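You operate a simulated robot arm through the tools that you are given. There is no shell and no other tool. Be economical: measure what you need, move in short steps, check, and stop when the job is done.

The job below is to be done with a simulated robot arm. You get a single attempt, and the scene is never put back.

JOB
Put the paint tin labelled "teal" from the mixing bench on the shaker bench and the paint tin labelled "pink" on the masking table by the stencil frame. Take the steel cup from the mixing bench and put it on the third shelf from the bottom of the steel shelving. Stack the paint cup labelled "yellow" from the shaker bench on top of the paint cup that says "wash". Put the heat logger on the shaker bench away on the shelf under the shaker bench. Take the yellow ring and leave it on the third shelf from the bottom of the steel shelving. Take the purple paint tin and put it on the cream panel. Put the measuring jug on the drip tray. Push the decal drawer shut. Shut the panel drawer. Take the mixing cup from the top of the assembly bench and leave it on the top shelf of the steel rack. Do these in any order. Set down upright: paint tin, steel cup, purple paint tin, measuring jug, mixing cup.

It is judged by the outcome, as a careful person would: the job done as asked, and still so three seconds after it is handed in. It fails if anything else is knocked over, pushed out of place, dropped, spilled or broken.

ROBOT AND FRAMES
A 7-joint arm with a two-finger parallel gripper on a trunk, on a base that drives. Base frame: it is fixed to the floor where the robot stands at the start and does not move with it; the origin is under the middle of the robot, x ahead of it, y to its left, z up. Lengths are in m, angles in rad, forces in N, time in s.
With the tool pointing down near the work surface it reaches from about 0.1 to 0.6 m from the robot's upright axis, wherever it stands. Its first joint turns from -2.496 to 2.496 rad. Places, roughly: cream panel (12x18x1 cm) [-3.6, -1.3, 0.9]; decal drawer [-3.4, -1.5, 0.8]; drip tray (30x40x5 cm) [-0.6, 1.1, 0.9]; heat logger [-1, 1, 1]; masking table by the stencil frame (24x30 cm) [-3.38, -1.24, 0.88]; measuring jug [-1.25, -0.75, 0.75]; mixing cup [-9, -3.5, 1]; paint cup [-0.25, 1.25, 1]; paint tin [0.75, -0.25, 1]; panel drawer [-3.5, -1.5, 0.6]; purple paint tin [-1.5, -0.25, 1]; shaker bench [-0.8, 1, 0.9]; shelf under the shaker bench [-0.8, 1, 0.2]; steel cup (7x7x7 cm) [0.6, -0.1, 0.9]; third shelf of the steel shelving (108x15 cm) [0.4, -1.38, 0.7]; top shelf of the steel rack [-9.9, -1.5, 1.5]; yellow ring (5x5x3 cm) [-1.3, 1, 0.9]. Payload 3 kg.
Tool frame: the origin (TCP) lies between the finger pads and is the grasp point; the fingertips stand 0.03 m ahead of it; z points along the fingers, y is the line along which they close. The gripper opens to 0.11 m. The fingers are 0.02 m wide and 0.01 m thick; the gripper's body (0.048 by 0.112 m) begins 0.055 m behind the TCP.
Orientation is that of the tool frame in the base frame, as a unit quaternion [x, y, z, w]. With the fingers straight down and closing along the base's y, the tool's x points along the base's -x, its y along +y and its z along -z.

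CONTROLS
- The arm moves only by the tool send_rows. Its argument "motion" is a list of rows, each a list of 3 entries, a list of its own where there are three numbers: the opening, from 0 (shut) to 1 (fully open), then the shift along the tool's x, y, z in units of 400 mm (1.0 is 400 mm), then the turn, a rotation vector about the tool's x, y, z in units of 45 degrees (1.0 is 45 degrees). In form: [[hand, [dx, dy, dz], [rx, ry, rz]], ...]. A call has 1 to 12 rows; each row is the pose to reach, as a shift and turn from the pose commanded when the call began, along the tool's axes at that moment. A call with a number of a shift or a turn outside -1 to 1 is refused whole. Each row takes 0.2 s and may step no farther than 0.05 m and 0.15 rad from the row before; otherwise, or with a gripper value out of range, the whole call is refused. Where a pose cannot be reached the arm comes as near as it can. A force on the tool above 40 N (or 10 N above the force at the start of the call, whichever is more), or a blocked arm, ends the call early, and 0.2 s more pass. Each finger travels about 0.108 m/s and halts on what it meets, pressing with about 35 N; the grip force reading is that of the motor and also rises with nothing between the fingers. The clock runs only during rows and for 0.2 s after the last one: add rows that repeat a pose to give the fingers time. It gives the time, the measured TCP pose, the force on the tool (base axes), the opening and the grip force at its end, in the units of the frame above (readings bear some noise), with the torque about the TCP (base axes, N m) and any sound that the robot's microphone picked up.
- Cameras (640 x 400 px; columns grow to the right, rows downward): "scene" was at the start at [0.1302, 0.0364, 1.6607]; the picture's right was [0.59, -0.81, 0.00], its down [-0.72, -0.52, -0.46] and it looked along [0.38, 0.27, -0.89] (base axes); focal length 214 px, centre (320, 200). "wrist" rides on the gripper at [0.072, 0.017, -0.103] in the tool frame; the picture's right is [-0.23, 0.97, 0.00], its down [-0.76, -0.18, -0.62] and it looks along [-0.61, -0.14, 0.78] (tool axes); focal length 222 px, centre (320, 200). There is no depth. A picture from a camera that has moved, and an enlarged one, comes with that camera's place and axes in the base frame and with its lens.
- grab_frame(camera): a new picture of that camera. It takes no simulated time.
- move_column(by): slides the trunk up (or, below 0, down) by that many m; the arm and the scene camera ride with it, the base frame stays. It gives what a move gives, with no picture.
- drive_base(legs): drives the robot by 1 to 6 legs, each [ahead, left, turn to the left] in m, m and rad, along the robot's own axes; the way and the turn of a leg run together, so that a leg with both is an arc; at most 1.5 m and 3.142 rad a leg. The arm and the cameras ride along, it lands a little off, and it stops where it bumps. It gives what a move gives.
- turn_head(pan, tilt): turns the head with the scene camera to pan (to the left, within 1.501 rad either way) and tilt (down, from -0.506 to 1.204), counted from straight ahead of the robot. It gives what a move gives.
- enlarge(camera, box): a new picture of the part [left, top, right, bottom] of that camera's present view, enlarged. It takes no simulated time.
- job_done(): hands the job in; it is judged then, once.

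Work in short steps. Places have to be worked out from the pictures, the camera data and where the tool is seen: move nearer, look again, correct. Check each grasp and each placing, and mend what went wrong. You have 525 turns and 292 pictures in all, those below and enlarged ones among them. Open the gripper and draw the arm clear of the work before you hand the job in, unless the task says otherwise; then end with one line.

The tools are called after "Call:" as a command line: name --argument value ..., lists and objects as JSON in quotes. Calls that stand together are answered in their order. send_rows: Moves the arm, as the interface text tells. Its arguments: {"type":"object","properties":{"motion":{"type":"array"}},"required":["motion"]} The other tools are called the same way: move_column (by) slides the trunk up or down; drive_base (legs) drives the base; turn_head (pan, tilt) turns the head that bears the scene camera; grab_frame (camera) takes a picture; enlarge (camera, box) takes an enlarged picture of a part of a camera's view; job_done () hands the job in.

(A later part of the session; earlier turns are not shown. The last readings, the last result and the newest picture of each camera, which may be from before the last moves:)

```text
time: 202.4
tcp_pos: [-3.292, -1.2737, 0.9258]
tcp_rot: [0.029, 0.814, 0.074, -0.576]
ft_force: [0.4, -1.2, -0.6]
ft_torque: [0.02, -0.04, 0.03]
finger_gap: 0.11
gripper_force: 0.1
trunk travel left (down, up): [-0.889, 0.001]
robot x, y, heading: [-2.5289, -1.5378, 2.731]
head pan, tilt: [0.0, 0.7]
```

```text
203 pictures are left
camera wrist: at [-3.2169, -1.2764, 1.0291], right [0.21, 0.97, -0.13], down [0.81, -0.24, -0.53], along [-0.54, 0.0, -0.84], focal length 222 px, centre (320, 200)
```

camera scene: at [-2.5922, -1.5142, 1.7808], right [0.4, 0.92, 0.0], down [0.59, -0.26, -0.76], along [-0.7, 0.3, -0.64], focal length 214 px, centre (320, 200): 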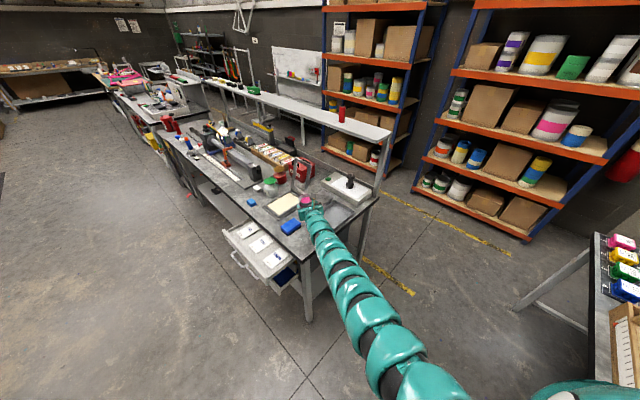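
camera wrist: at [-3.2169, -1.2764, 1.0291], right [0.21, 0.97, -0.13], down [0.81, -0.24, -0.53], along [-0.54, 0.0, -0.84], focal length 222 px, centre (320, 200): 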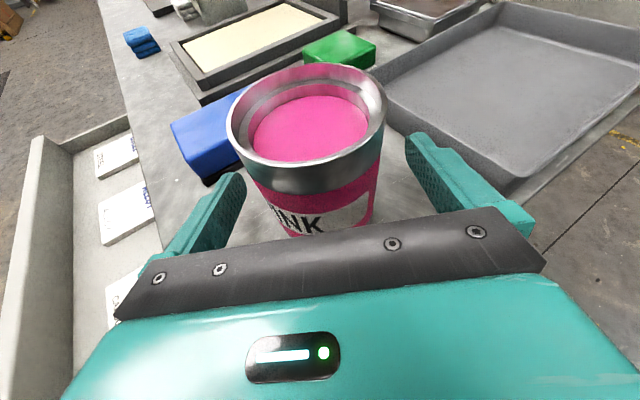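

Pink stands upright. I back away along the tool's axis.

Call:
drive_base --legs '[[-0.24, -0.06, 0]]'

Call:
grab_frame --camera "scene"

Call:
grab_frame --camera "wrist"

```text
time: 204.2
tcp_pos: [-3.0495, -1.3156, 0.9268]
tcp_rot: [0.027, 0.814, 0.073, -0.576]
ft_force: [-0.2, -0.4, 0.4]
ft_torque: [-0.02, 0.02, 0.0]
finger_gap: 0.1102
gripper_force: 0.1
trunk travel left (down, up): [-0.889, 0.001]
robot x, y, heading: [-2.2889, -1.5808, 2.738]
head pan, tilt: [0.0, 0.7]
```

```text
202 pictures are left
camera scene: at [-2.4405, -1.5137, 1.781], right [0.39, 0.92, 0.0], down [0.59, -0.25, -0.77], along [-0.7, 0.3, -0.64], focal length 214 px, centre (320, 200)
```

scene: 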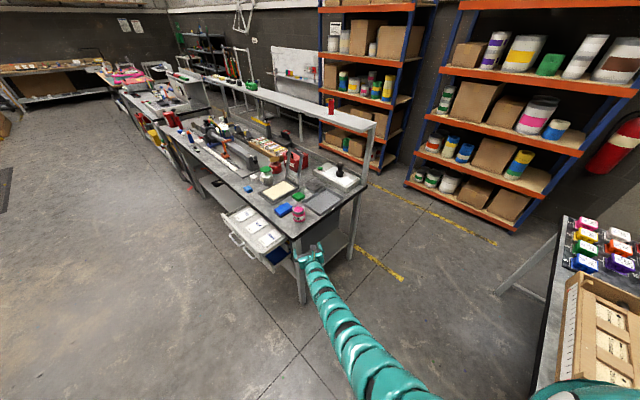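

```text
201 pictures are left
camera wrist: at [-2.9753, -1.3176, 1.03], right [0.2, 0.97, -0.13], down [0.81, -0.24, -0.53], along [-0.55, 0.0, -0.84], focal length 222 px, centre (320, 200)
```

wrist: 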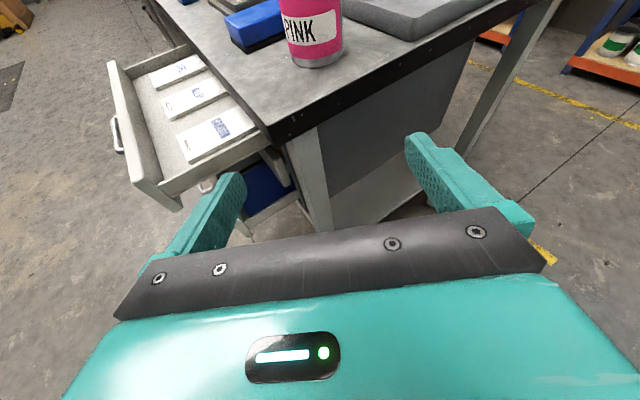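

Pink done. Next the drawers: close the fingers, move round in front of the drawers facing them, and lower the trunk.

Call:
drive_base --legs '[[-0.18, 0.62, 0], [0, 0, -1.05], [-0.19, 0.77, 0]]'

Call:
send_rows --motion '[[0.5, [0, 0, 0], [0, 0, 0]], [0, [0, 0, 0], [0, 0, 0]], [0, [0, 0, 0], [0, 0, 0]], [0, [0, 0, 0], [0, 0, 0]]]'

Call:
grab_frame --camera "scene"

Call:
grab_frame --camera "wrist"

```text
time: 214.2
tcp_pos: [-3.2726, -1.7236, 0.9269]
tcp_rot: [0.424, 0.695, 0.347, -0.466]
ft_force: [0.3, 0.6, -0.4]
ft_torque: [-0.02, 0.01, 0.02]
finger_gap: 0.1098
gripper_force: 0.1
trunk travel left (down, up): [-0.889, 0.001]
robot x, y, heading: [-3.1027, -2.5113, 1.707]
head pan, tilt: [0.0, 0.7]
```

```text
time: 215.2
tcp_pos: [-3.2735, -1.7255, 0.9264]
tcp_rot: [0.423, 0.695, 0.347, -0.466]
ft_force: [-0.2, -0.7, -0.5]
ft_torque: [0.01, -0.02, 0.02]
finger_gap: 0.0
gripper_force: 35.3
trunk travel left (down, up): [-0.889, 0.001]
robot x, y, heading: [-3.1035, -2.5128, 1.706]
head pan, tilt: [0.0, 0.7]
```

```text
200 pictures are left
camera scene: at [-3.1269, -2.3498, 1.7809], right [0.99, 0.14, 0.0], down [0.09, -0.64, -0.76], along [-0.11, 0.76, -0.64], focal length 214 px, centre (320, 200)
```

scene: 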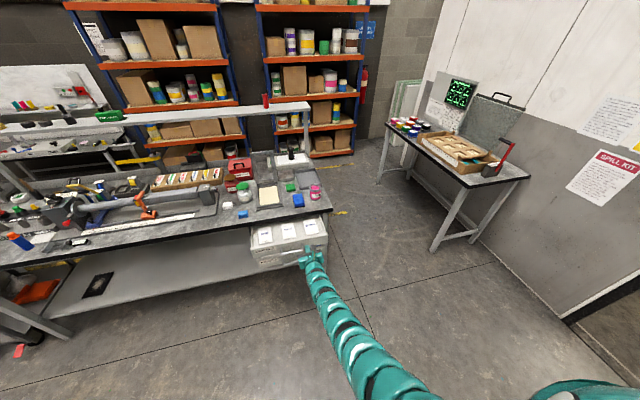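

```text
199 pictures are left
camera wrist: at [-3.2351, -1.7894, 1.0295], right [0.94, 0.33, -0.13], down [0.22, -0.82, -0.53], along [-0.28, 0.47, -0.84], focal length 222 px, centre (320, 200)
```

wrist: 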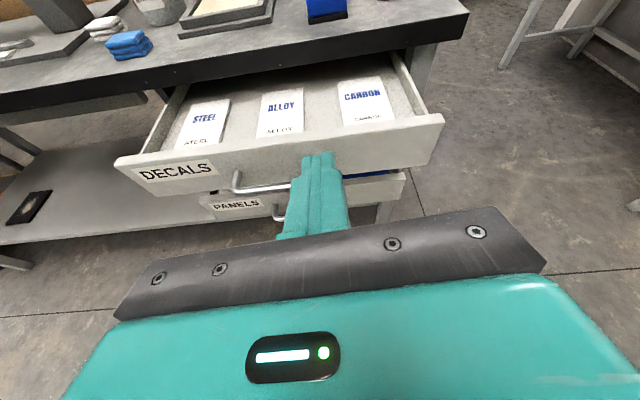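

Upper (DECALS) drawer front spans z≈0.72–0.815. I lower the trunk 0.15 and push its front right of the handle by driving along the tool direction.

Call:
move_column --by -0.15

Call:
drive_base --legs '[[0.097, 0.025, 0]]'

Call:
grab_frame --camera "wrist"

```text
time: 217.0
tcp_pos: [-3.2732, -1.7252, 0.776]
tcp_rot: [0.424, 0.695, 0.347, -0.465]
ft_force: [0.5, -0.4, -0.4]
ft_torque: [0.0, 0.05, -0.02]
finger_gap: 0.0
gripper_force: 34.8
trunk travel left (down, up): [-0.739, 0.151]
robot x, y, heading: [-3.1055, -2.5141, 1.712]
head pan, tilt: [0.0, 0.7]
```

```text
time: 218.1
tcp_pos: [-3.3108, -1.6306, 0.7743]
tcp_rot: [0.424, 0.696, 0.346, -0.465]
ft_force: [0.1, 1.0, -0.2]
ft_torque: [0.02, 0.01, -0.01]
finger_gap: 0.0001
gripper_force: 34.7
trunk travel left (down, up): [-0.739, 0.151]
robot x, y, heading: [-3.1374, -2.4168, 1.708]
head pan, tilt: [0.0, 0.7]
```

```text
198 pictures are left
camera wrist: at [-3.2732, -1.6961, 0.8785], right [0.94, 0.33, -0.13], down [0.22, -0.82, -0.53], along [-0.28, 0.47, -0.84], focal length 222 px, centre (320, 200)
```

wrist: 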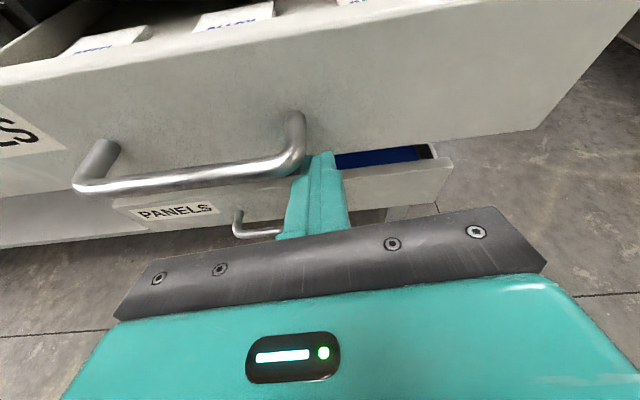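

The tip is low relative to the front and near the handle; back slightly, raise 3 cm and shift right 3 cm.

Call:
drive_base --legs '[[-0.04, -0.04, 0]]'

Call:
move_column --by 0.03

Call:
drive_base --legs '[[0.09, 0.023, 0]]'

Call:
grab_frame --camera "wrist"

```text
time: 219.1
tcp_pos: [-3.2644, -1.6657, 0.7757]
tcp_rot: [0.424, 0.695, 0.347, -0.467]
ft_force: [0.1, -0.5, 0.4]
ft_torque: [-0.02, -0.01, 0.01]
finger_gap: 0.0
gripper_force: 35.3
trunk travel left (down, up): [-0.739, 0.151]
robot x, y, heading: [-3.0943, -2.4513, 1.707]
head pan, tilt: [0.0, 0.7]
```

```text
time: 219.8
tcp_pos: [-3.2656, -1.6653, 0.8056]
tcp_rot: [0.425, 0.694, 0.348, -0.466]
ft_force: [-0.5, -0.2, 0.1]
ft_torque: [-0.01, 0.0, 0.04]
finger_gap: 0.0001
gripper_force: 35.1
trunk travel left (down, up): [-0.769, 0.121]
robot x, y, heading: [-3.0958, -2.4561, 1.708]
head pan, tilt: [0.0, 0.7]
```

```text
time: 220.9
tcp_pos: [-3.3016, -1.5786, 0.8045]
tcp_rot: [0.425, 0.695, 0.347, -0.465]
ft_force: [0.0, -0.6, -1.0]
ft_torque: [0.01, 0.02, -0.01]
finger_gap: 0.0
gripper_force: 34.9
trunk travel left (down, up): [-0.769, 0.121]
robot x, y, heading: [-3.1318, -2.3688, 1.705]
head pan, tilt: [0.0, 0.7]
```

```text
197 pictures are left
camera wrist: at [-3.2632, -1.6444, 0.9084], right [0.94, 0.33, -0.13], down [0.21, -0.82, -0.53], along [-0.28, 0.47, -0.84], focal length 222 px, centre (320, 200)
```

wrist: 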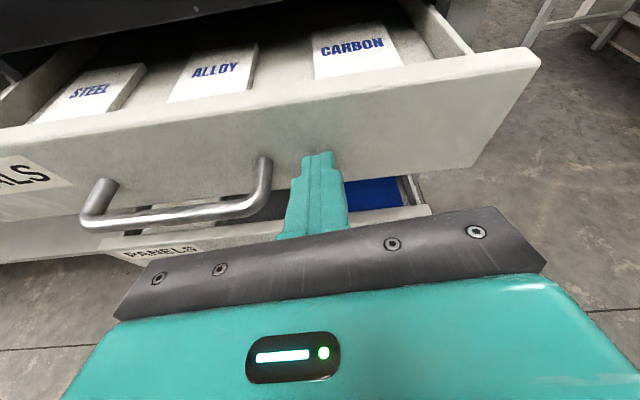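

Call:
drive_base --legs '[[0.08, 0.02, 0]]'

Call:
grab_frame --camera "wrist"

```text
time: 222.0
tcp_pos: [-3.331, -1.5022, 0.8057]
tcp_rot: [0.425, 0.695, 0.347, -0.465]
ft_force: [0.2, 0.5, 0.4]
ft_torque: [0.02, -0.01, -0.03]
finger_gap: 0.0
gripper_force: 34.9
trunk travel left (down, up): [-0.769, 0.121]
robot x, y, heading: [-3.1614, -2.2896, 1.704]
head pan, tilt: [0.0, 0.7]
```

```text
196 pictures are left
camera wrist: at [-3.2937, -1.5682, 0.9086], right [0.94, 0.33, -0.13], down [0.21, -0.82, -0.53], along [-0.28, 0.47, -0.84], focal length 222 px, centre (320, 200)
```

wrist: 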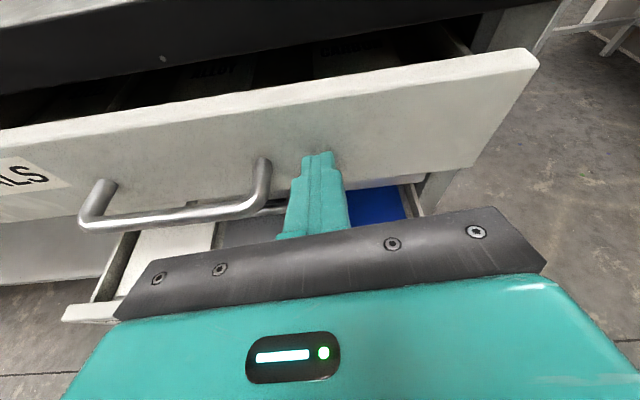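

Call:
drive_base --legs '[[0.07, 0.018, 0]]'

Call:
drive_base --legs '[[0.05, 0.013, 0]]'

Call:
grab_frame --camera "wrist"

```text
time: 223.0
tcp_pos: [-3.3541, -1.4539, 0.8022]
tcp_rot: [0.424, 0.697, 0.345, -0.465]
ft_force: [0.3, -1.2, 0.3]
ft_torque: [0.03, -0.01, 0.0]
finger_gap: 0.0
gripper_force: 34.8
trunk travel left (down, up): [-0.769, 0.121]
robot x, y, heading: [-3.1831, -2.2424, 1.703]
head pan, tilt: [0.0, 0.7]
stopped in leg 1: the force on the tool passed its limit at 225 N (the readings are from after the stop); the commanded pose is now the measured one
```

```text
time: 223.8
tcp_pos: [-3.3543, -1.4541, 0.7976]
tcp_rot: [0.426, 0.698, 0.343, -0.462]
ft_force: [6.0, -16.0, 5.9]
ft_torque: [0.12, 0.05, -0.02]
finger_gap: 0.0001
gripper_force: 35.0
trunk travel left (down, up): [-0.769, 0.121]
robot x, y, heading: [-3.1891, -2.2325, 1.708]
head pan, tilt: [0.0, 0.7]
stopped in leg 1: the force on the tool passed its limit at 69 N (the readings are from after the stop); the commanded pose is now the measured one
```

```text
195 pictures are left
camera wrist: at [-3.3167, -1.5181, 0.9012], right [0.94, 0.33, -0.13], down [0.22, -0.83, -0.52], along [-0.28, 0.46, -0.85], focal length 222 px, centre (320, 200)
```

wrist: 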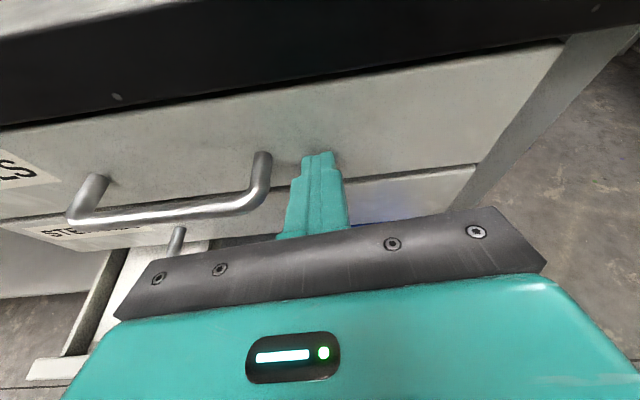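

Decal drawer is flush. Back off and look at the lower drawer.

Call:
drive_base --legs '[[-0.28, -0.07, 0]]'

Call:
grab_frame --camera "wrist"

Call:
enlarge --camera "scene" --box '[200, 160, 360, 280]'

```text
time: 225.8
tcp_pos: [-3.2408, -1.7262, 0.7969]
tcp_rot: [0.427, 0.697, 0.344, -0.462]
ft_force: [0.0, 0.6, 1.3]
ft_torque: [0.02, -0.02, 0.02]
finger_gap: 0.0
gripper_force: 35.1
trunk travel left (down, up): [-0.769, 0.121]
robot x, y, heading: [-3.079, -2.511, 1.701]
head pan, tilt: [0.0, 0.7]
```

```text
194 pictures are left
camera wrist: at [-3.2057, -1.7906, 0.9013], right [0.94, 0.33, -0.13], down [0.22, -0.83, -0.52], along [-0.28, 0.46, -0.85], focal length 222 px, centre (320, 200)
```

wrist: 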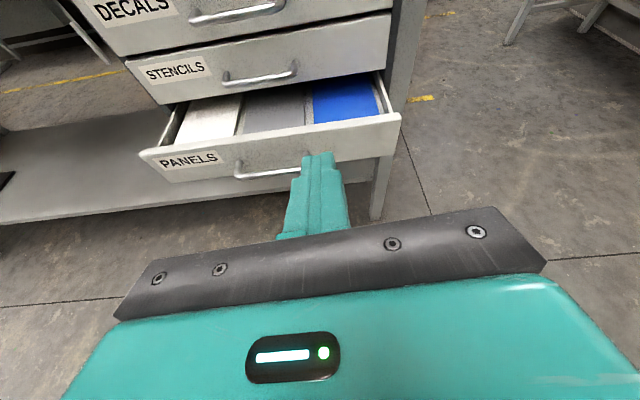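

```text
3.33 times, centred on (280, 220) of scene
camera zoom: at [-3.101, -2.3463, 1.661], right [0.99, 0.13, 0.0], down [0.08, -0.64, -0.77], along [-0.1, 0.76, -0.64], focal length 715 px, centre (453, 133)
```

zoom: 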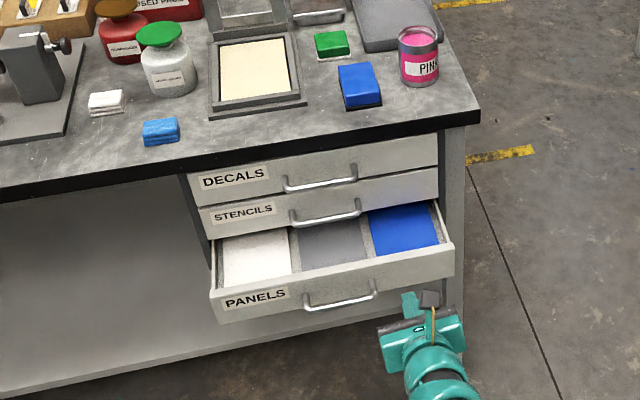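

Now the PANELS drawer: lower the trunk so the tip meets its front at about z 0.6.

Call:
move_column --by -0.19

Call:
drive_base --legs '[[0.13, 0.033, 0]]'

Call:
grab_frame --camera "wrist"

```text
time: 227.9
tcp_pos: [-3.2442, -1.7265, 0.6067]
tcp_rot: [0.427, 0.698, 0.343, -0.461]
ft_force: [0.4, 0.1, 0.1]
ft_torque: [0.01, 0.01, 0.0]
finger_gap: 0.0002
gripper_force: 35.1
trunk travel left (down, up): [-0.579, 0.311]
robot x, y, heading: [-3.0821, -2.505, 1.704]
head pan, tilt: [0.0, 0.7]
```

```text
time: 229.2
tcp_pos: [-3.2923, -1.6003, 0.6053]
tcp_rot: [0.427, 0.698, 0.343, -0.461]
ft_force: [-0.3, 0.4, -1.0]
ft_torque: [0.01, 0.0, 0.03]
finger_gap: 0.0001
gripper_force: 35.5
trunk travel left (down, up): [-0.579, 0.311]
robot x, y, heading: [-3.1277, -2.3844, 1.703]
head pan, tilt: [0.0, 0.7]
```

```text
192 pictures are left
camera wrist: at [-3.2563, -1.6646, 0.7102], right [0.94, 0.33, -0.13], down [0.22, -0.83, -0.52], along [-0.28, 0.46, -0.85], focal length 222 px, centre (320, 200)
```

wrist: 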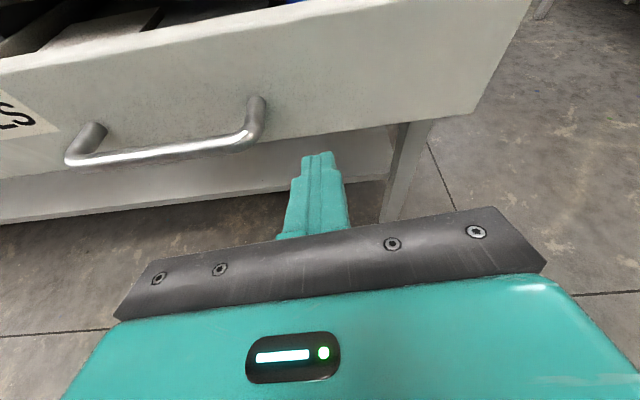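

Call:
move_column --by 0.025

Call:
drive_base --legs '[[0.06, 0.015, 0]]'

Call:
grab_frame --camera "wrist"

```text
time: 229.9
tcp_pos: [-3.2929, -1.601, 0.6312]
tcp_rot: [0.427, 0.698, 0.343, -0.461]
ft_force: [0.9, 1.3, -0.7]
ft_torque: [0.02, -0.01, 0.01]
finger_gap: 0.0001
gripper_force: 35.0
trunk travel left (down, up): [-0.604, 0.286]
robot x, y, heading: [-3.1256, -2.379, 1.705]
head pan, tilt: [0.0, 0.7]
```

```text
time: 230.8
tcp_pos: [-3.3173, -1.5434, 0.6313]
tcp_rot: [0.426, 0.699, 0.342, -0.462]
ft_force: [-0.4, 0.3, -0.2]
ft_torque: [0.02, 0.02, 0.01]
finger_gap: 0.0
gripper_force: 34.8
trunk travel left (down, up): [-0.604, 0.286]
robot x, y, heading: [-3.1524, -2.3227, 1.704]
head pan, tilt: [0.0, 0.7]
```

```text
191 pictures are left
camera wrist: at [-3.2807, -1.6069, 0.735], right [0.94, 0.33, -0.13], down [0.22, -0.83, -0.52], along [-0.28, 0.46, -0.85], focal length 222 px, centre (320, 200)
```

wrist: 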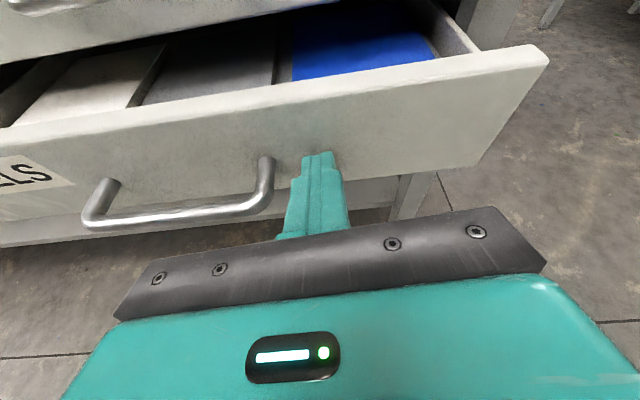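

Good contact position. Push it in.

Call:
drive_base --legs '[[0.07, 0.018, 0]]'

Call:
drive_base --legs '[[0.06, 0.015, 0]]'

Call:
grab_frame --camera "wrist"

```text
time: 231.9
tcp_pos: [-3.3458, -1.4741, 0.6309]
tcp_rot: [0.427, 0.698, 0.343, -0.461]
ft_force: [-0.2, -0.1, 0.7]
ft_torque: [0.0, 0.0, 0.0]
finger_gap: 0.0
gripper_force: 34.6
trunk travel left (down, up): [-0.604, 0.286]
robot x, y, heading: [-3.1764, -2.2552, 1.705]
head pan, tilt: [0.0, 0.7]
```

```text
time: 232.8
tcp_pos: [-3.3544, -1.455, 0.6224]
tcp_rot: [0.428, 0.702, 0.338, -0.457]
ft_force: [8.9, -23.6, 7.6]
ft_torque: [0.17, 0.1, -0.03]
finger_gap: 0.0
gripper_force: 35.1
trunk travel left (down, up): [-0.604, 0.286]
robot x, y, heading: [-3.1891, -2.226, 1.699]
head pan, tilt: [0.0, 0.7]
stopped in leg 1: the force on the tool passed its limit at 199 N (the readings are from after the stop); the commanded pose is now the measured one
```

```text
190 pictures are left
camera wrist: at [-3.3185, -1.5169, 0.727], right [0.94, 0.33, -0.13], down [0.22, -0.83, -0.5], along [-0.27, 0.44, -0.85], focal length 222 px, centre (320, 200)
```

wrist: 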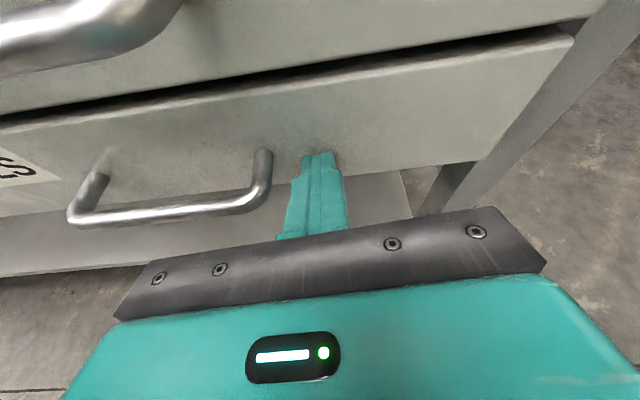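

Call:
drive_base --legs '[[-0.3, -0.075, 0]]'

Call:
enlarge --camera "scene" --box '[180, 160, 340, 280]'

Call:
turn_head --pan 1.2 --tilt 0.4

Call:
grab_frame --camera "scene"

```text
time: 234.9
tcp_pos: [-3.2404, -1.7441, 0.6222]
tcp_rot: [0.427, 0.703, 0.338, -0.458]
ft_force: [0.3, -0.3, 0.8]
ft_torque: [0.0, 0.0, -0.01]
finger_gap: 0.0
gripper_force: 35.0
trunk travel left (down, up): [-0.604, 0.286]
robot x, y, heading: [-3.0746, -2.5165, 1.704]
head pan, tilt: [0.0, 0.7]
```

```text
3.33 times, centred on (260, 220) of scene
camera zoom: at [-3.099, -2.3548, 1.496], right [0.99, 0.13, 0.0], down [0.09, -0.64, -0.77], along [-0.1, 0.76, -0.64], focal length 715 px, centre (520, 133)
```

zoom: 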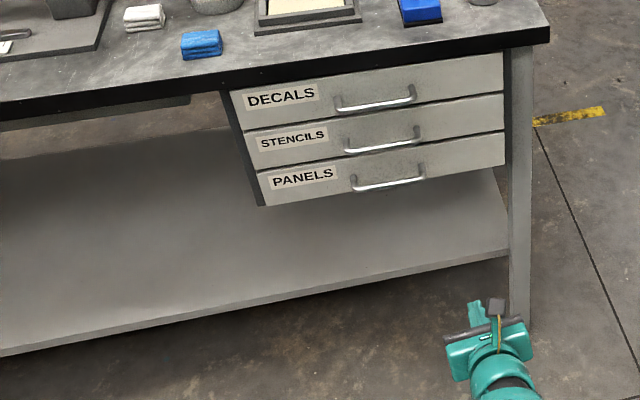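

```text
time: 236.3
tcp_pos: [-3.2424, -1.7433, 0.6215]
tcp_rot: [0.428, 0.703, 0.338, -0.457]
ft_force: [-0.6, 0.4, -0.1]
ft_torque: [0.03, 0.0, -0.01]
finger_gap: 0.0001
gripper_force: 35.4
trunk travel left (down, up): [-0.604, 0.286]
robot x, y, heading: [-3.0745, -2.5146, 1.704]
head pan, tilt: [1.201, 0.4]
```

```text
188 pictures are left
camera scene: at [-3.178, -2.4165, 1.5228], right [0.24, 0.97, 0.0], down [0.38, -0.09, -0.92], along [-0.9, 0.22, -0.39], focal length 214 px, centre (320, 200)
```

scene: 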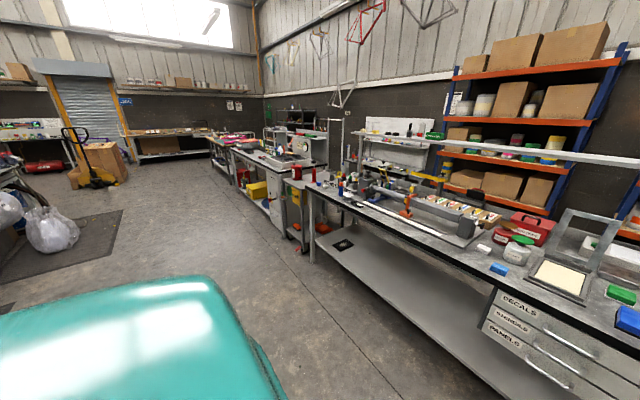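

Both drawers are shut. While outside I go on to the mixing cup: raise the trunk, turn to face down the hall and drive.

Call:
move_column --by 0.28

Call:
drive_base --legs '[[0, 0, 1.8], [1.5, 0, 0], [1.2, 0, 0]]'

Call:
turn_head --pan 0.0 --tilt 0.3

Call:
grab_frame --camera "scene"

```text
time: 239.1
tcp_pos: [-3.2407, -1.7423, 0.9017]
tcp_rot: [0.428, 0.702, 0.338, -0.458]
ft_force: [0.4, -0.7, 0.1]
ft_torque: [0.0, 0.01, 0.04]
finger_gap: 0.0
gripper_force: 35.1
trunk travel left (down, up): [-0.884, 0.006]
robot x, y, heading: [-3.0758, -2.5172, 1.703]
head pan, tilt: [1.201, 0.4]
```

```text
time: 256.7
tcp_pos: [-6.3771, -3.7783, 0.9007]
tcp_rot: [-0.277, 0.774, -0.143, -0.55]
ft_force: [0.7, 0.2, -0.2]
ft_torque: [0.0, -0.02, 0.02]
finger_gap: 0.0
gripper_force: 35.0
trunk travel left (down, up): [-0.884, 0.006]
robot x, y, heading: [-5.6543, -3.4573, -2.796]
head pan, tilt: [1.201, 0.4]
```

```text
time: 258.1
tcp_pos: [-6.3779, -3.7787, 0.9014]
tcp_rot: [-0.278, 0.774, -0.143, -0.55]
ft_force: [-0.3, 0.0, 1.3]
ft_torque: [0.02, -0.01, -0.02]
finger_gap: 0.0
gripper_force: 34.5
trunk travel left (down, up): [-0.884, 0.006]
robot x, y, heading: [-5.6526, -3.4535, -2.793]
head pan, tilt: [0.0, 0.3]
```

```text
187 pictures are left
camera scene: at [-5.8205, -3.5143, 1.812], right [-0.34, 0.94, 0.0], down [0.28, 0.1, -0.96], along [-0.9, -0.32, -0.3], focal length 214 px, centre (320, 200)
```

scene: 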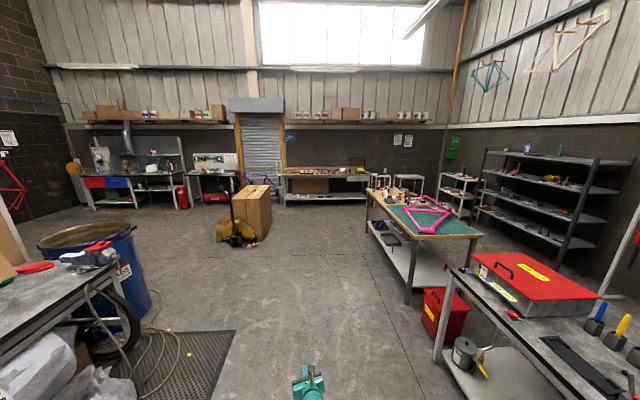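

Call:
enlarge --camera "scene" --box '[350, 160, 490, 250]'

Call:
enlarge --camera "scene" --box '[470, 130, 620, 250]'

```text
4.44 times, centred on (420, 205) of scene
camera zoom: at [-5.8205, -3.5143, 1.812], right [-0.34, 0.94, 0.0], down [0.28, 0.1, -0.96], along [-0.9, -0.32, -0.3], focal length 953 px, centre (-124, 178)
```

zoom: 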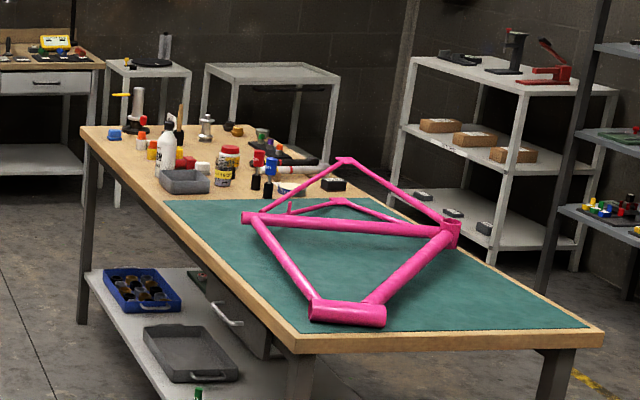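

```text
3.33 times, centred on (545, 190) of scene
camera zoom: at [-5.8205, -3.5143, 1.812], right [-0.34, 0.94, 0.0], down [0.28, 0.1, -0.96], along [-0.9, -0.32, -0.3], focal length 715 px, centre (-430, 233)
```

zoom: 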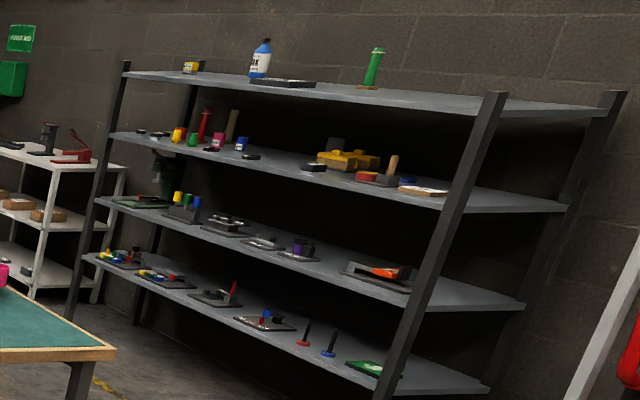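

The green-topped bench with the cluster is the assembly bench; the tall grey rack is at right. Drive alongside the cluster and face it.

Call:
drive_base --legs '[[1.5, -0.02, 0], [1.5, 0, 0], [0, 0, -1.55]]'

Call:
turn_head --pan 0.0 --tilt 0.7

Call:
grab_frame --camera "scene"

```text
refused: leg 1 is longer than a leg can be; nothing moved
```

```text
time: 259.0
tcp_pos: [-6.3766, -3.7785, 0.9017]
tcp_rot: [-0.277, 0.775, -0.143, -0.55]
ft_force: [-0.1, 0.6, 0.3]
ft_torque: [-0.01, -0.04, -0.03]
finger_gap: 0.0
gripper_force: 34.8
trunk travel left (down, up): [-0.884, 0.006]
robot x, y, heading: [-5.6542, -3.4547, -2.797]
head pan, tilt: [0.0, 0.7]
```

```text
184 pictures are left
camera scene: at [-5.8126, -3.5114, 1.776], right [-0.34, 0.94, 0.0], down [0.61, 0.22, -0.77], along [-0.72, -0.26, -0.64], focal length 214 px, centre (320, 200)
```

scene: 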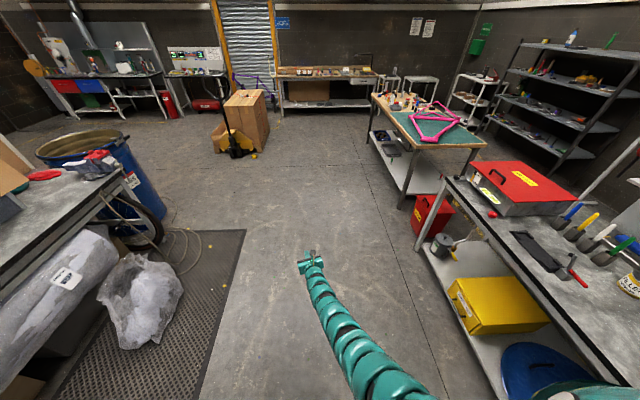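

Call:
drive_base --legs '[[1.5, 0, 0.01], [1.45, 0, 0], [0, 0, -1.55]]'

Call:
grab_frame --camera "scene"

Call:
grab_frame --camera "wrist"

```text
time: 277.0
tcp_pos: [-8.7614, -3.775, 0.902]
tcp_rot: [0.341, 0.749, 0.281, -0.494]
ft_force: [0.4, 0.0, 0.8]
ft_torque: [0.0, -0.01, 0.02]
finger_gap: 0.0
gripper_force: 34.6
trunk travel left (down, up): [-0.884, 0.006]
robot x, y, heading: [-8.4198, -4.488, 1.943]
head pan, tilt: [0.0, 0.7]
```

```text
183 pictures are left
camera scene: at [-8.4786, -4.3342, 1.7759], right [0.93, 0.36, 0.0], down [0.23, -0.6, -0.76], along [-0.28, 0.71, -0.64], focal length 214 px, centre (320, 200)
```

scene: 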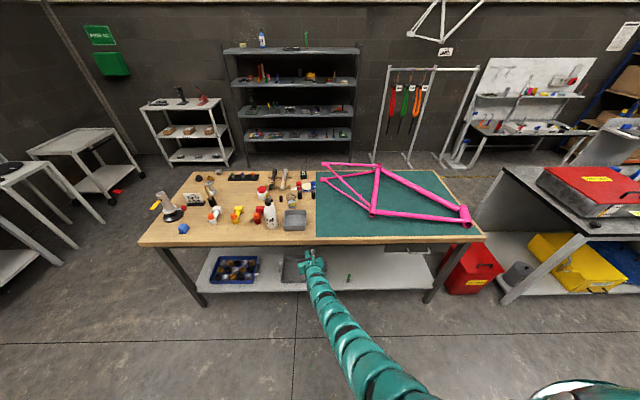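

```text
182 pictures are left
camera wrist: at [-8.7107, -3.8262, 1.0067], right [0.83, 0.54, -0.13], down [0.41, -0.76, -0.5], along [-0.37, 0.37, -0.85], focal length 222 px, centre (320, 200)
```

wrist: 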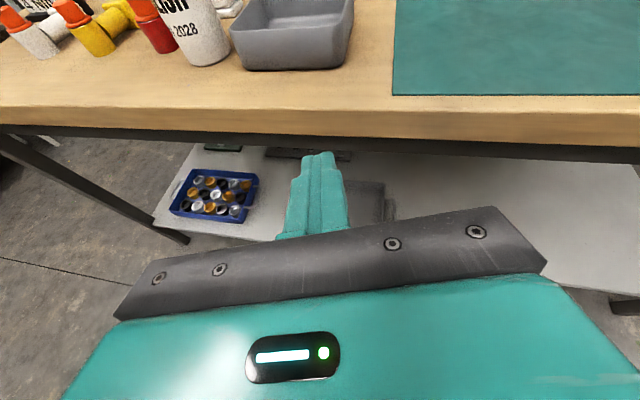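

Call:
enlarge --camera "scene" --box '[140, 150, 330, 260]'

Call:
enlarge --camera "scene" --box '[210, 20, 370, 120]'

```text
3.37 times, centred on (235, 205) of scene
camera zoom: at [-8.4786, -4.3342, 1.7759], right [0.93, 0.36, 0.0], down [0.23, -0.6, -0.76], along [-0.28, 0.71, -0.64], focal length 722 px, centre (606, 183)
```

zoom: 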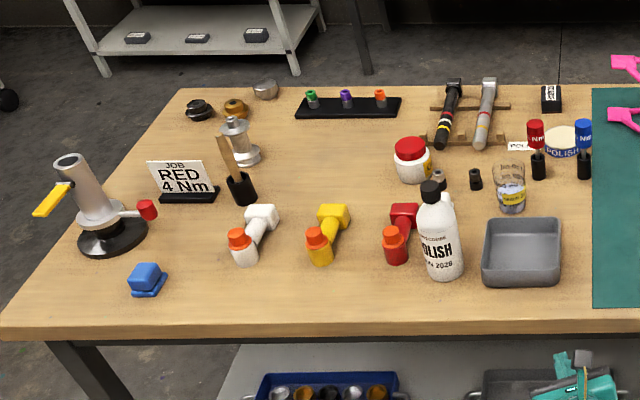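

```text
4.00 times, centred on (290, 70) of scene
camera zoom: at [-8.4786, -4.3342, 1.7759], right [0.93, 0.36, 0.0], down [0.23, -0.6, -0.76], along [-0.28, 0.71, -0.64], focal length 858 px, centre (440, 720)
```

zoom: 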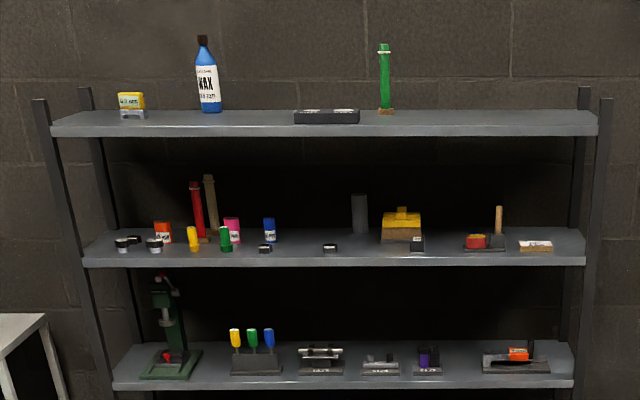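

The mixing cup is the clear graduated cup near (-9.0,-3.49), behind the grey tray. I raise the hand, pitch it ~40° down and open it, and look closely first.

Call:
send_rows --motion '[[0.5, [0.1, 0.009, -0.035], [0, -0.1, 0]], [1, [0.2, 0.018, -0.06], [0, -0.2, 0]], [1, [0.3, 0.027, -0.08], [0, -0.3, 0]], [1, [0.4, 0.036, -0.1], [0, -0.4, 0]], [1, [0.47, 0.042, -0.12], [0, -0.49, 0]]]'

Call:
drive_base --legs '[[0.16, 0.07, 0]]'

Call:
grab_frame --camera "wrist"

Call:
enlarge --camera "scene" --box '[240, 150, 360, 250]'

```text
time: 278.4
tcp_pos: [-8.7109, -3.7668, 1.0194]
tcp_rot: [0.371, 0.858, 0.238, -0.266]
ft_force: [0.4, -0.6, 0.4]
ft_torque: [0.0, -0.06, -0.03]
finger_gap: 0.1099
gripper_force: 0.0
trunk travel left (down, up): [-0.884, 0.006]
robot x, y, heading: [-8.4169, -4.4891, 1.942]
head pan, tilt: [0.0, 0.7]
stopped in row 5: the arm was blocked; the commanded pose is now the measured one
```

```text
time: 279.9
tcp_pos: [-8.8377, -3.6435, 1.0174]
tcp_rot: [0.369, 0.859, 0.235, -0.266]
ft_force: [-0.6, -0.1, 0.1]
ft_torque: [0.03, -0.02, 0.0]
finger_gap: 0.11
gripper_force: 0.0
trunk travel left (down, up): [-0.884, 0.006]
robot x, y, heading: [-8.5401, -4.3611, 1.942]
head pan, tilt: [0.0, 0.7]
```

```text
179 pictures are left
camera wrist: at [-8.8362, -3.6596, 1.1441], right [0.87, 0.49, 0.06], down [0.49, -0.87, -0.05], along [0.02, 0.07, -1.0], focal length 222 px, centre (320, 200)
```

wrist: 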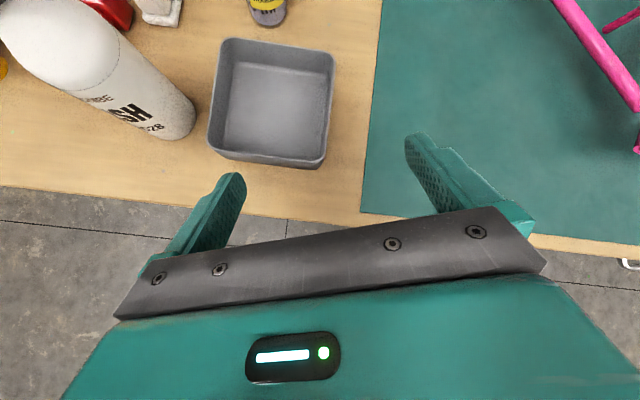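

```text
4.00 times, centred on (300, 200) of scene
camera zoom: at [-8.6046, -4.2111, 1.7757], right [0.93, 0.37, 0.0], down [0.24, -0.6, -0.76], along [-0.28, 0.71, -0.64], focal length 858 px, centre (400, 200)
```

zoom: 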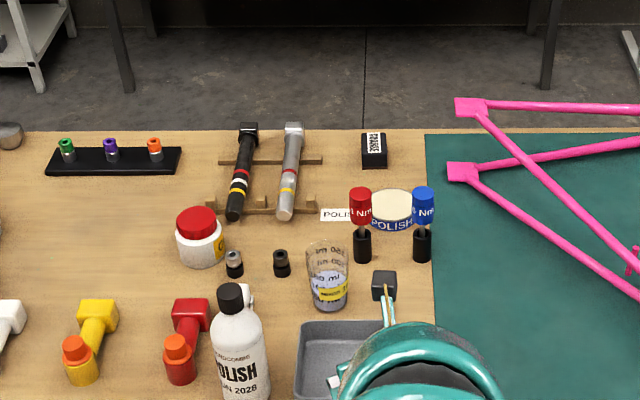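

Pitch is ~48° with some roll; I correct the roll about the tool axis.

Call:
send_rows --motion '[[1, [0, 0, 0], [0, 0, 0.135]], [1, [0, 0, 0], [0, 0, 0.27]], [1, [0, 0, 0], [0, 0, 0.404]]]'

Call:
grab_frame --camera "wrist"

```text
time: 280.7
tcp_pos: [-8.8365, -3.6448, 1.0205]
tcp_rot: [0.5, 0.789, 0.19, -0.301]
ft_force: [0.6, 0.0, 0.4]
ft_torque: [0.03, 0.0, 0.01]
finger_gap: 0.1101
gripper_force: 0.1
trunk travel left (down, up): [-0.884, 0.006]
robot x, y, heading: [-8.5375, -4.3632, 1.944]
head pan, tilt: [0.0, 0.7]
```

```text
177 pictures are left
camera wrist: at [-8.8134, -3.6516, 1.1441], right [0.95, 0.26, -0.15], down [0.26, -0.96, -0.04], along [-0.16, 0.0, -0.99], focal length 222 px, centre (320, 200)
```

wrist: 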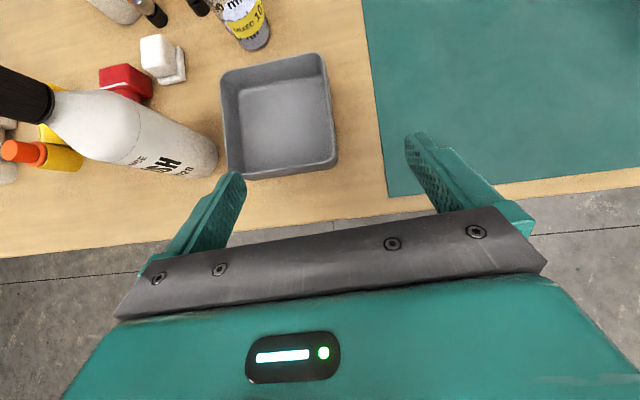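

Call:
drive_base --legs '[[0.15, 0.065, 0]]'

Call:
grab_frame --camera "wrist"

```text
time: 282.1
tcp_pos: [-8.9534, -3.532, 1.018]
tcp_rot: [0.499, 0.791, 0.189, -0.3]
ft_force: [-0.1, -0.8, -0.3]
ft_torque: [-0.05, 0.0, 0.0]
finger_gap: 0.11
gripper_force: 0.1
trunk travel left (down, up): [-0.884, 0.006]
robot x, y, heading: [-8.6511, -4.2491, 1.956]
head pan, tilt: [0.0, 0.7]
```

```text
176 pictures are left
camera wrist: at [-8.9305, -3.5381, 1.1432], right [0.95, 0.27, -0.15], down [0.26, -0.96, -0.04], along [-0.16, 0.0, -0.99], focal length 222 px, centre (320, 200)
```

wrist: 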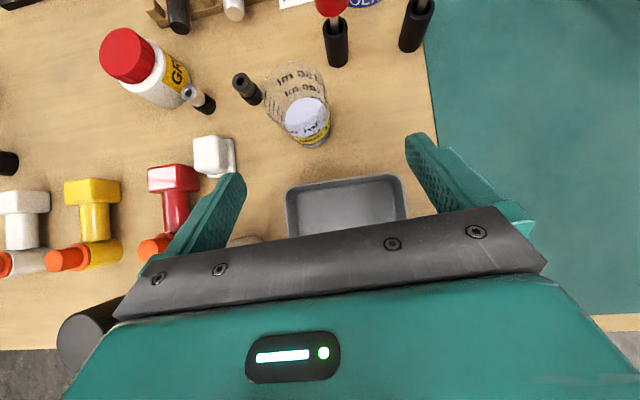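

Cup at about (-9.00,-3.465). Narrow the opening a little, advance the rest, then descend.

Call:
send_rows --motion '[[0.82, [0, 0, 0], [0, 0, 0]], [0.82, [0, 0, 0], [0, 0, 0]]]'

Call:
drive_base --legs '[[0.068, 0.0175, 0]]'

Call:
grab_frame --camera "wrist"

```text
time: 282.7
tcp_pos: [-8.9522, -3.5326, 1.0195]
tcp_rot: [0.498, 0.79, 0.19, -0.303]
ft_force: [-0.3, -0.2, 0.3]
ft_torque: [0.0, -0.04, 0.01]
finger_gap: 0.0903
gripper_force: 0.0
trunk travel left (down, up): [-0.884, 0.006]
robot x, y, heading: [-8.6568, -4.2515, 1.953]
head pan, tilt: [0.0, 0.7]
```

```text
time: 283.8
tcp_pos: [-8.9945, -3.4713, 1.0175]
tcp_rot: [0.499, 0.79, 0.19, -0.301]
ft_force: [-0.1, 0.3, 0.3]
ft_torque: [0.02, 0.0, -0.02]
finger_gap: 0.0901
gripper_force: 0.1
trunk travel left (down, up): [-0.884, 0.006]
robot x, y, heading: [-8.6966, -4.1918, 1.946]
head pan, tilt: [0.0, 0.7]
```

```text
175 pictures are left
camera wrist: at [-8.9715, -3.4788, 1.1429], right [0.95, 0.26, -0.15], down [0.26, -0.96, -0.04], along [-0.16, 0.0, -0.99], focal length 222 px, centre (320, 200)
```

wrist: 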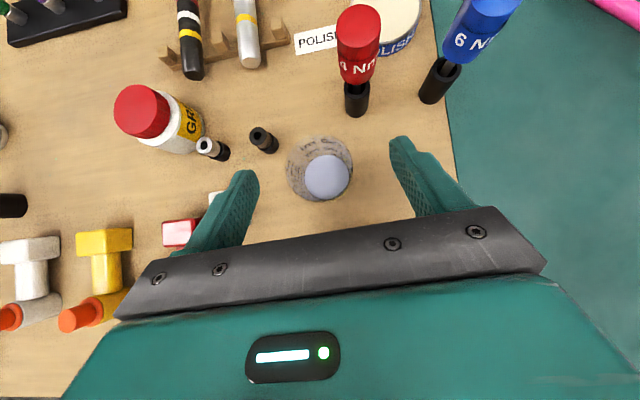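

Call:
send_rows --motion '[[0.82, [-0.036, 0, 0.04], [0, 0, 0]], [0.82, [-0.072, 0, 0.081], [0, 0, 0]], [0.82, [-0.108, 0, 0.121], [0, 0, 0]]]'

Call:
grab_frame --camera "wrist"

```text
time: 284.6
tcp_pos: [-8.9929, -3.472, 0.9544]
tcp_rot: [0.5, 0.789, 0.19, -0.303]
ft_force: [-0.4, -0.1, 0.6]
ft_torque: [-0.02, -0.02, 0.01]
finger_gap: 0.0904
gripper_force: 0.0
trunk travel left (down, up): [-0.884, 0.006]
robot x, y, heading: [-8.6964, -4.1981, 1.95]
head pan, tilt: [0.0, 0.7]
```

```text
174 pictures are left
camera wrist: at [-8.97, -3.4794, 1.078], right [0.95, 0.26, -0.15], down [0.26, -0.96, -0.04], along [-0.16, 0.0, -0.99], focal length 222 px, centre (320, 200)
```

wrist: 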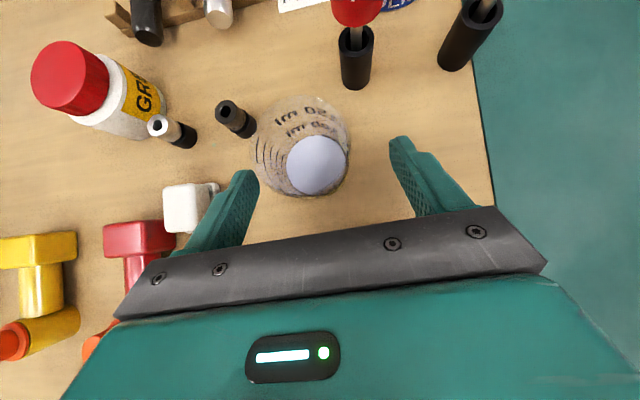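

Call:
send_rows --motion '[[0.82, [0.02, 0, 0.018], [0, 0, 0]], [0.5, [0.02, 0, 0.018], [0, 0, 0]], [0.3, [0.02, 0, 0.018], [0, 0, 0]], [0.3, [0.02, 0, 0.018], [0, 0, 0]], [0, [0.02, 0, 0.018], [0, 0, 0]], [0, [0.02, 0, 0.018], [0, 0, 0]]]'

Call:
grab_frame --camera "wrist"

```text
time: 286.0
tcp_pos: [-8.9965, -3.4622, 0.9531]
tcp_rot: [0.499, 0.79, 0.189, -0.302]
ft_force: [-0.4, 0.6, 1.0]
ft_torque: [0.0, 0.02, 0.01]
finger_gap: 0.0579
gripper_force: 34.8
trunk travel left (down, up): [-0.884, 0.006]
robot x, y, heading: [-8.6953, -4.1937, 1.947]
head pan, tilt: [0.0, 0.7]
```

```text
173 pictures are left
camera wrist: at [-8.9747, -3.4697, 1.078], right [0.95, 0.26, -0.15], down [0.26, -0.96, -0.04], along [-0.16, 0.0, -0.99], focal length 222 px, centre (320, 200)
```

wrist: 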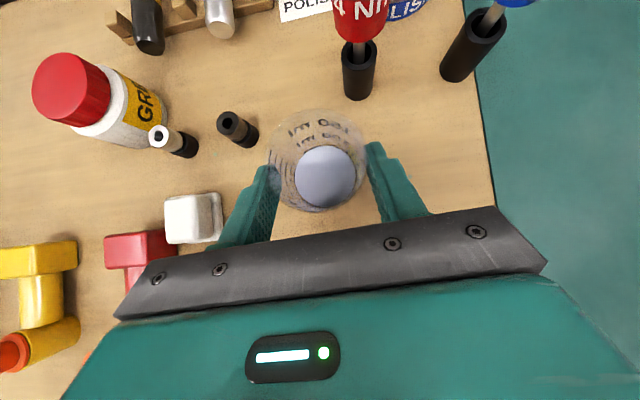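

Cup gripped. Lift and back out.

Call:
send_rows --motion '[[0, [0.04, 0, -0.045], [0, 0, 0]], [0, [0.1, 0, -0.112], [0, 0, 0]], [0, [0.17, 0, -0.19], [0, 0, 0]], [0, [0.22, 0, -0.26], [0, 0, 0]]]'

Call:
grab_frame --camera "wrist"

```text
time: 287.0
tcp_pos: [-8.9996, -3.4584, 1.0831]
tcp_rot: [0.5, 0.79, 0.19, -0.301]
ft_force: [0.6, 0.0, -0.8]
ft_torque: [-0.05, 0.01, -0.01]
finger_gap: 0.0578
gripper_force: 34.8
out of reach, approached as far as the arm can: row 4
trunk travel left (down, up): [-0.884, 0.006]
robot x, y, heading: [-8.7002, -4.194, 1.946]
head pan, tilt: [0.0, 0.7]
```

```text
172 pictures are left
camera wrist: at [-8.9784, -3.4666, 1.2088], right [0.95, 0.26, -0.15], down [0.26, -0.96, -0.04], along [-0.16, 0.0, -0.99], focal length 222 px, centre (320, 200)
```

wrist: 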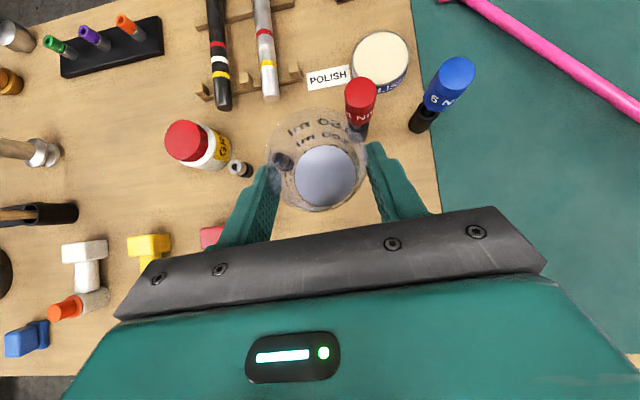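

Now go around the far end of the bench towards the grey rack.

Call:
drive_base --legs '[[-0.36, -0.03, -0.01], [0, 1.35, 0]]'

Call:
grab_frame --camera "scene"

```text
time: 295.7
tcp_pos: [-10.1047, -4.2526, 1.0842]
tcp_rot: [0.511, 0.782, 0.195, -0.298]
ft_force: [-0.1, -0.3, -1.3]
ft_torque: [-0.03, -0.01, 0.02]
finger_gap: 0.0575
gripper_force: 35.7
trunk travel left (down, up): [-0.884, 0.006]
robot x, y, heading: [-9.8216, -4.9977, 1.917]
head pan, tilt: [0.0, 0.7]
```

```text
171 pictures are left
camera scene: at [-9.8821, -4.8405, 1.7759], right [0.94, 0.34, 0.0], down [0.22, -0.61, -0.76], along [-0.26, 0.72, -0.64], focal length 214 px, centre (320, 200)
```

scene: 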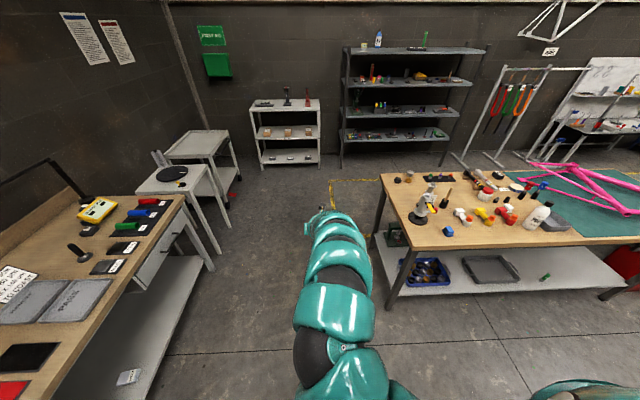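

Call:
drive_base --legs '[[1.4, 0.15, 0.02], [0.55, 0, 0]]'

Call:
turn_head --pan -0.5 --tilt 0.4

Call:
grab_frame --camera "scene"

```text
time: 305.5
tcp_pos: [-10.8833, -2.4625, 1.083]
tcp_rot: [0.517, 0.778, 0.197, -0.297]
ft_force: [0.4, 0.1, -0.6]
ft_torque: [-0.03, 0.0, 0.02]
finger_gap: 0.0577
gripper_force: 34.9
trunk travel left (down, up): [-0.884, 0.006]
robot x, y, heading: [-10.6121, -3.2059, 1.903]
head pan, tilt: [0.0, 0.7]
```

```text
time: 306.4
tcp_pos: [-10.8823, -2.4639, 1.0833]
tcp_rot: [0.518, 0.778, 0.198, -0.296]
ft_force: [-0.2, 0.1, -1.6]
ft_torque: [0.0, -0.01, -0.01]
finger_gap: 0.0575
gripper_force: 35.5
trunk travel left (down, up): [-0.884, 0.006]
robot x, y, heading: [-10.6129, -3.2111, 1.908]
head pan, tilt: [-0.499, 0.4]
```

```text
170 pictures are left
camera scene: at [-10.6251, -3.0436, 1.8027], right [0.99, -0.16, 0.0], down [-0.06, -0.38, -0.92], along [0.15, 0.91, -0.39], focal length 214 px, centre (320, 200)
```

scene: 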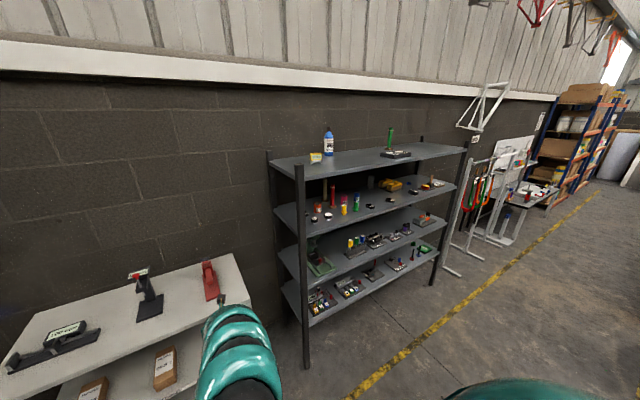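

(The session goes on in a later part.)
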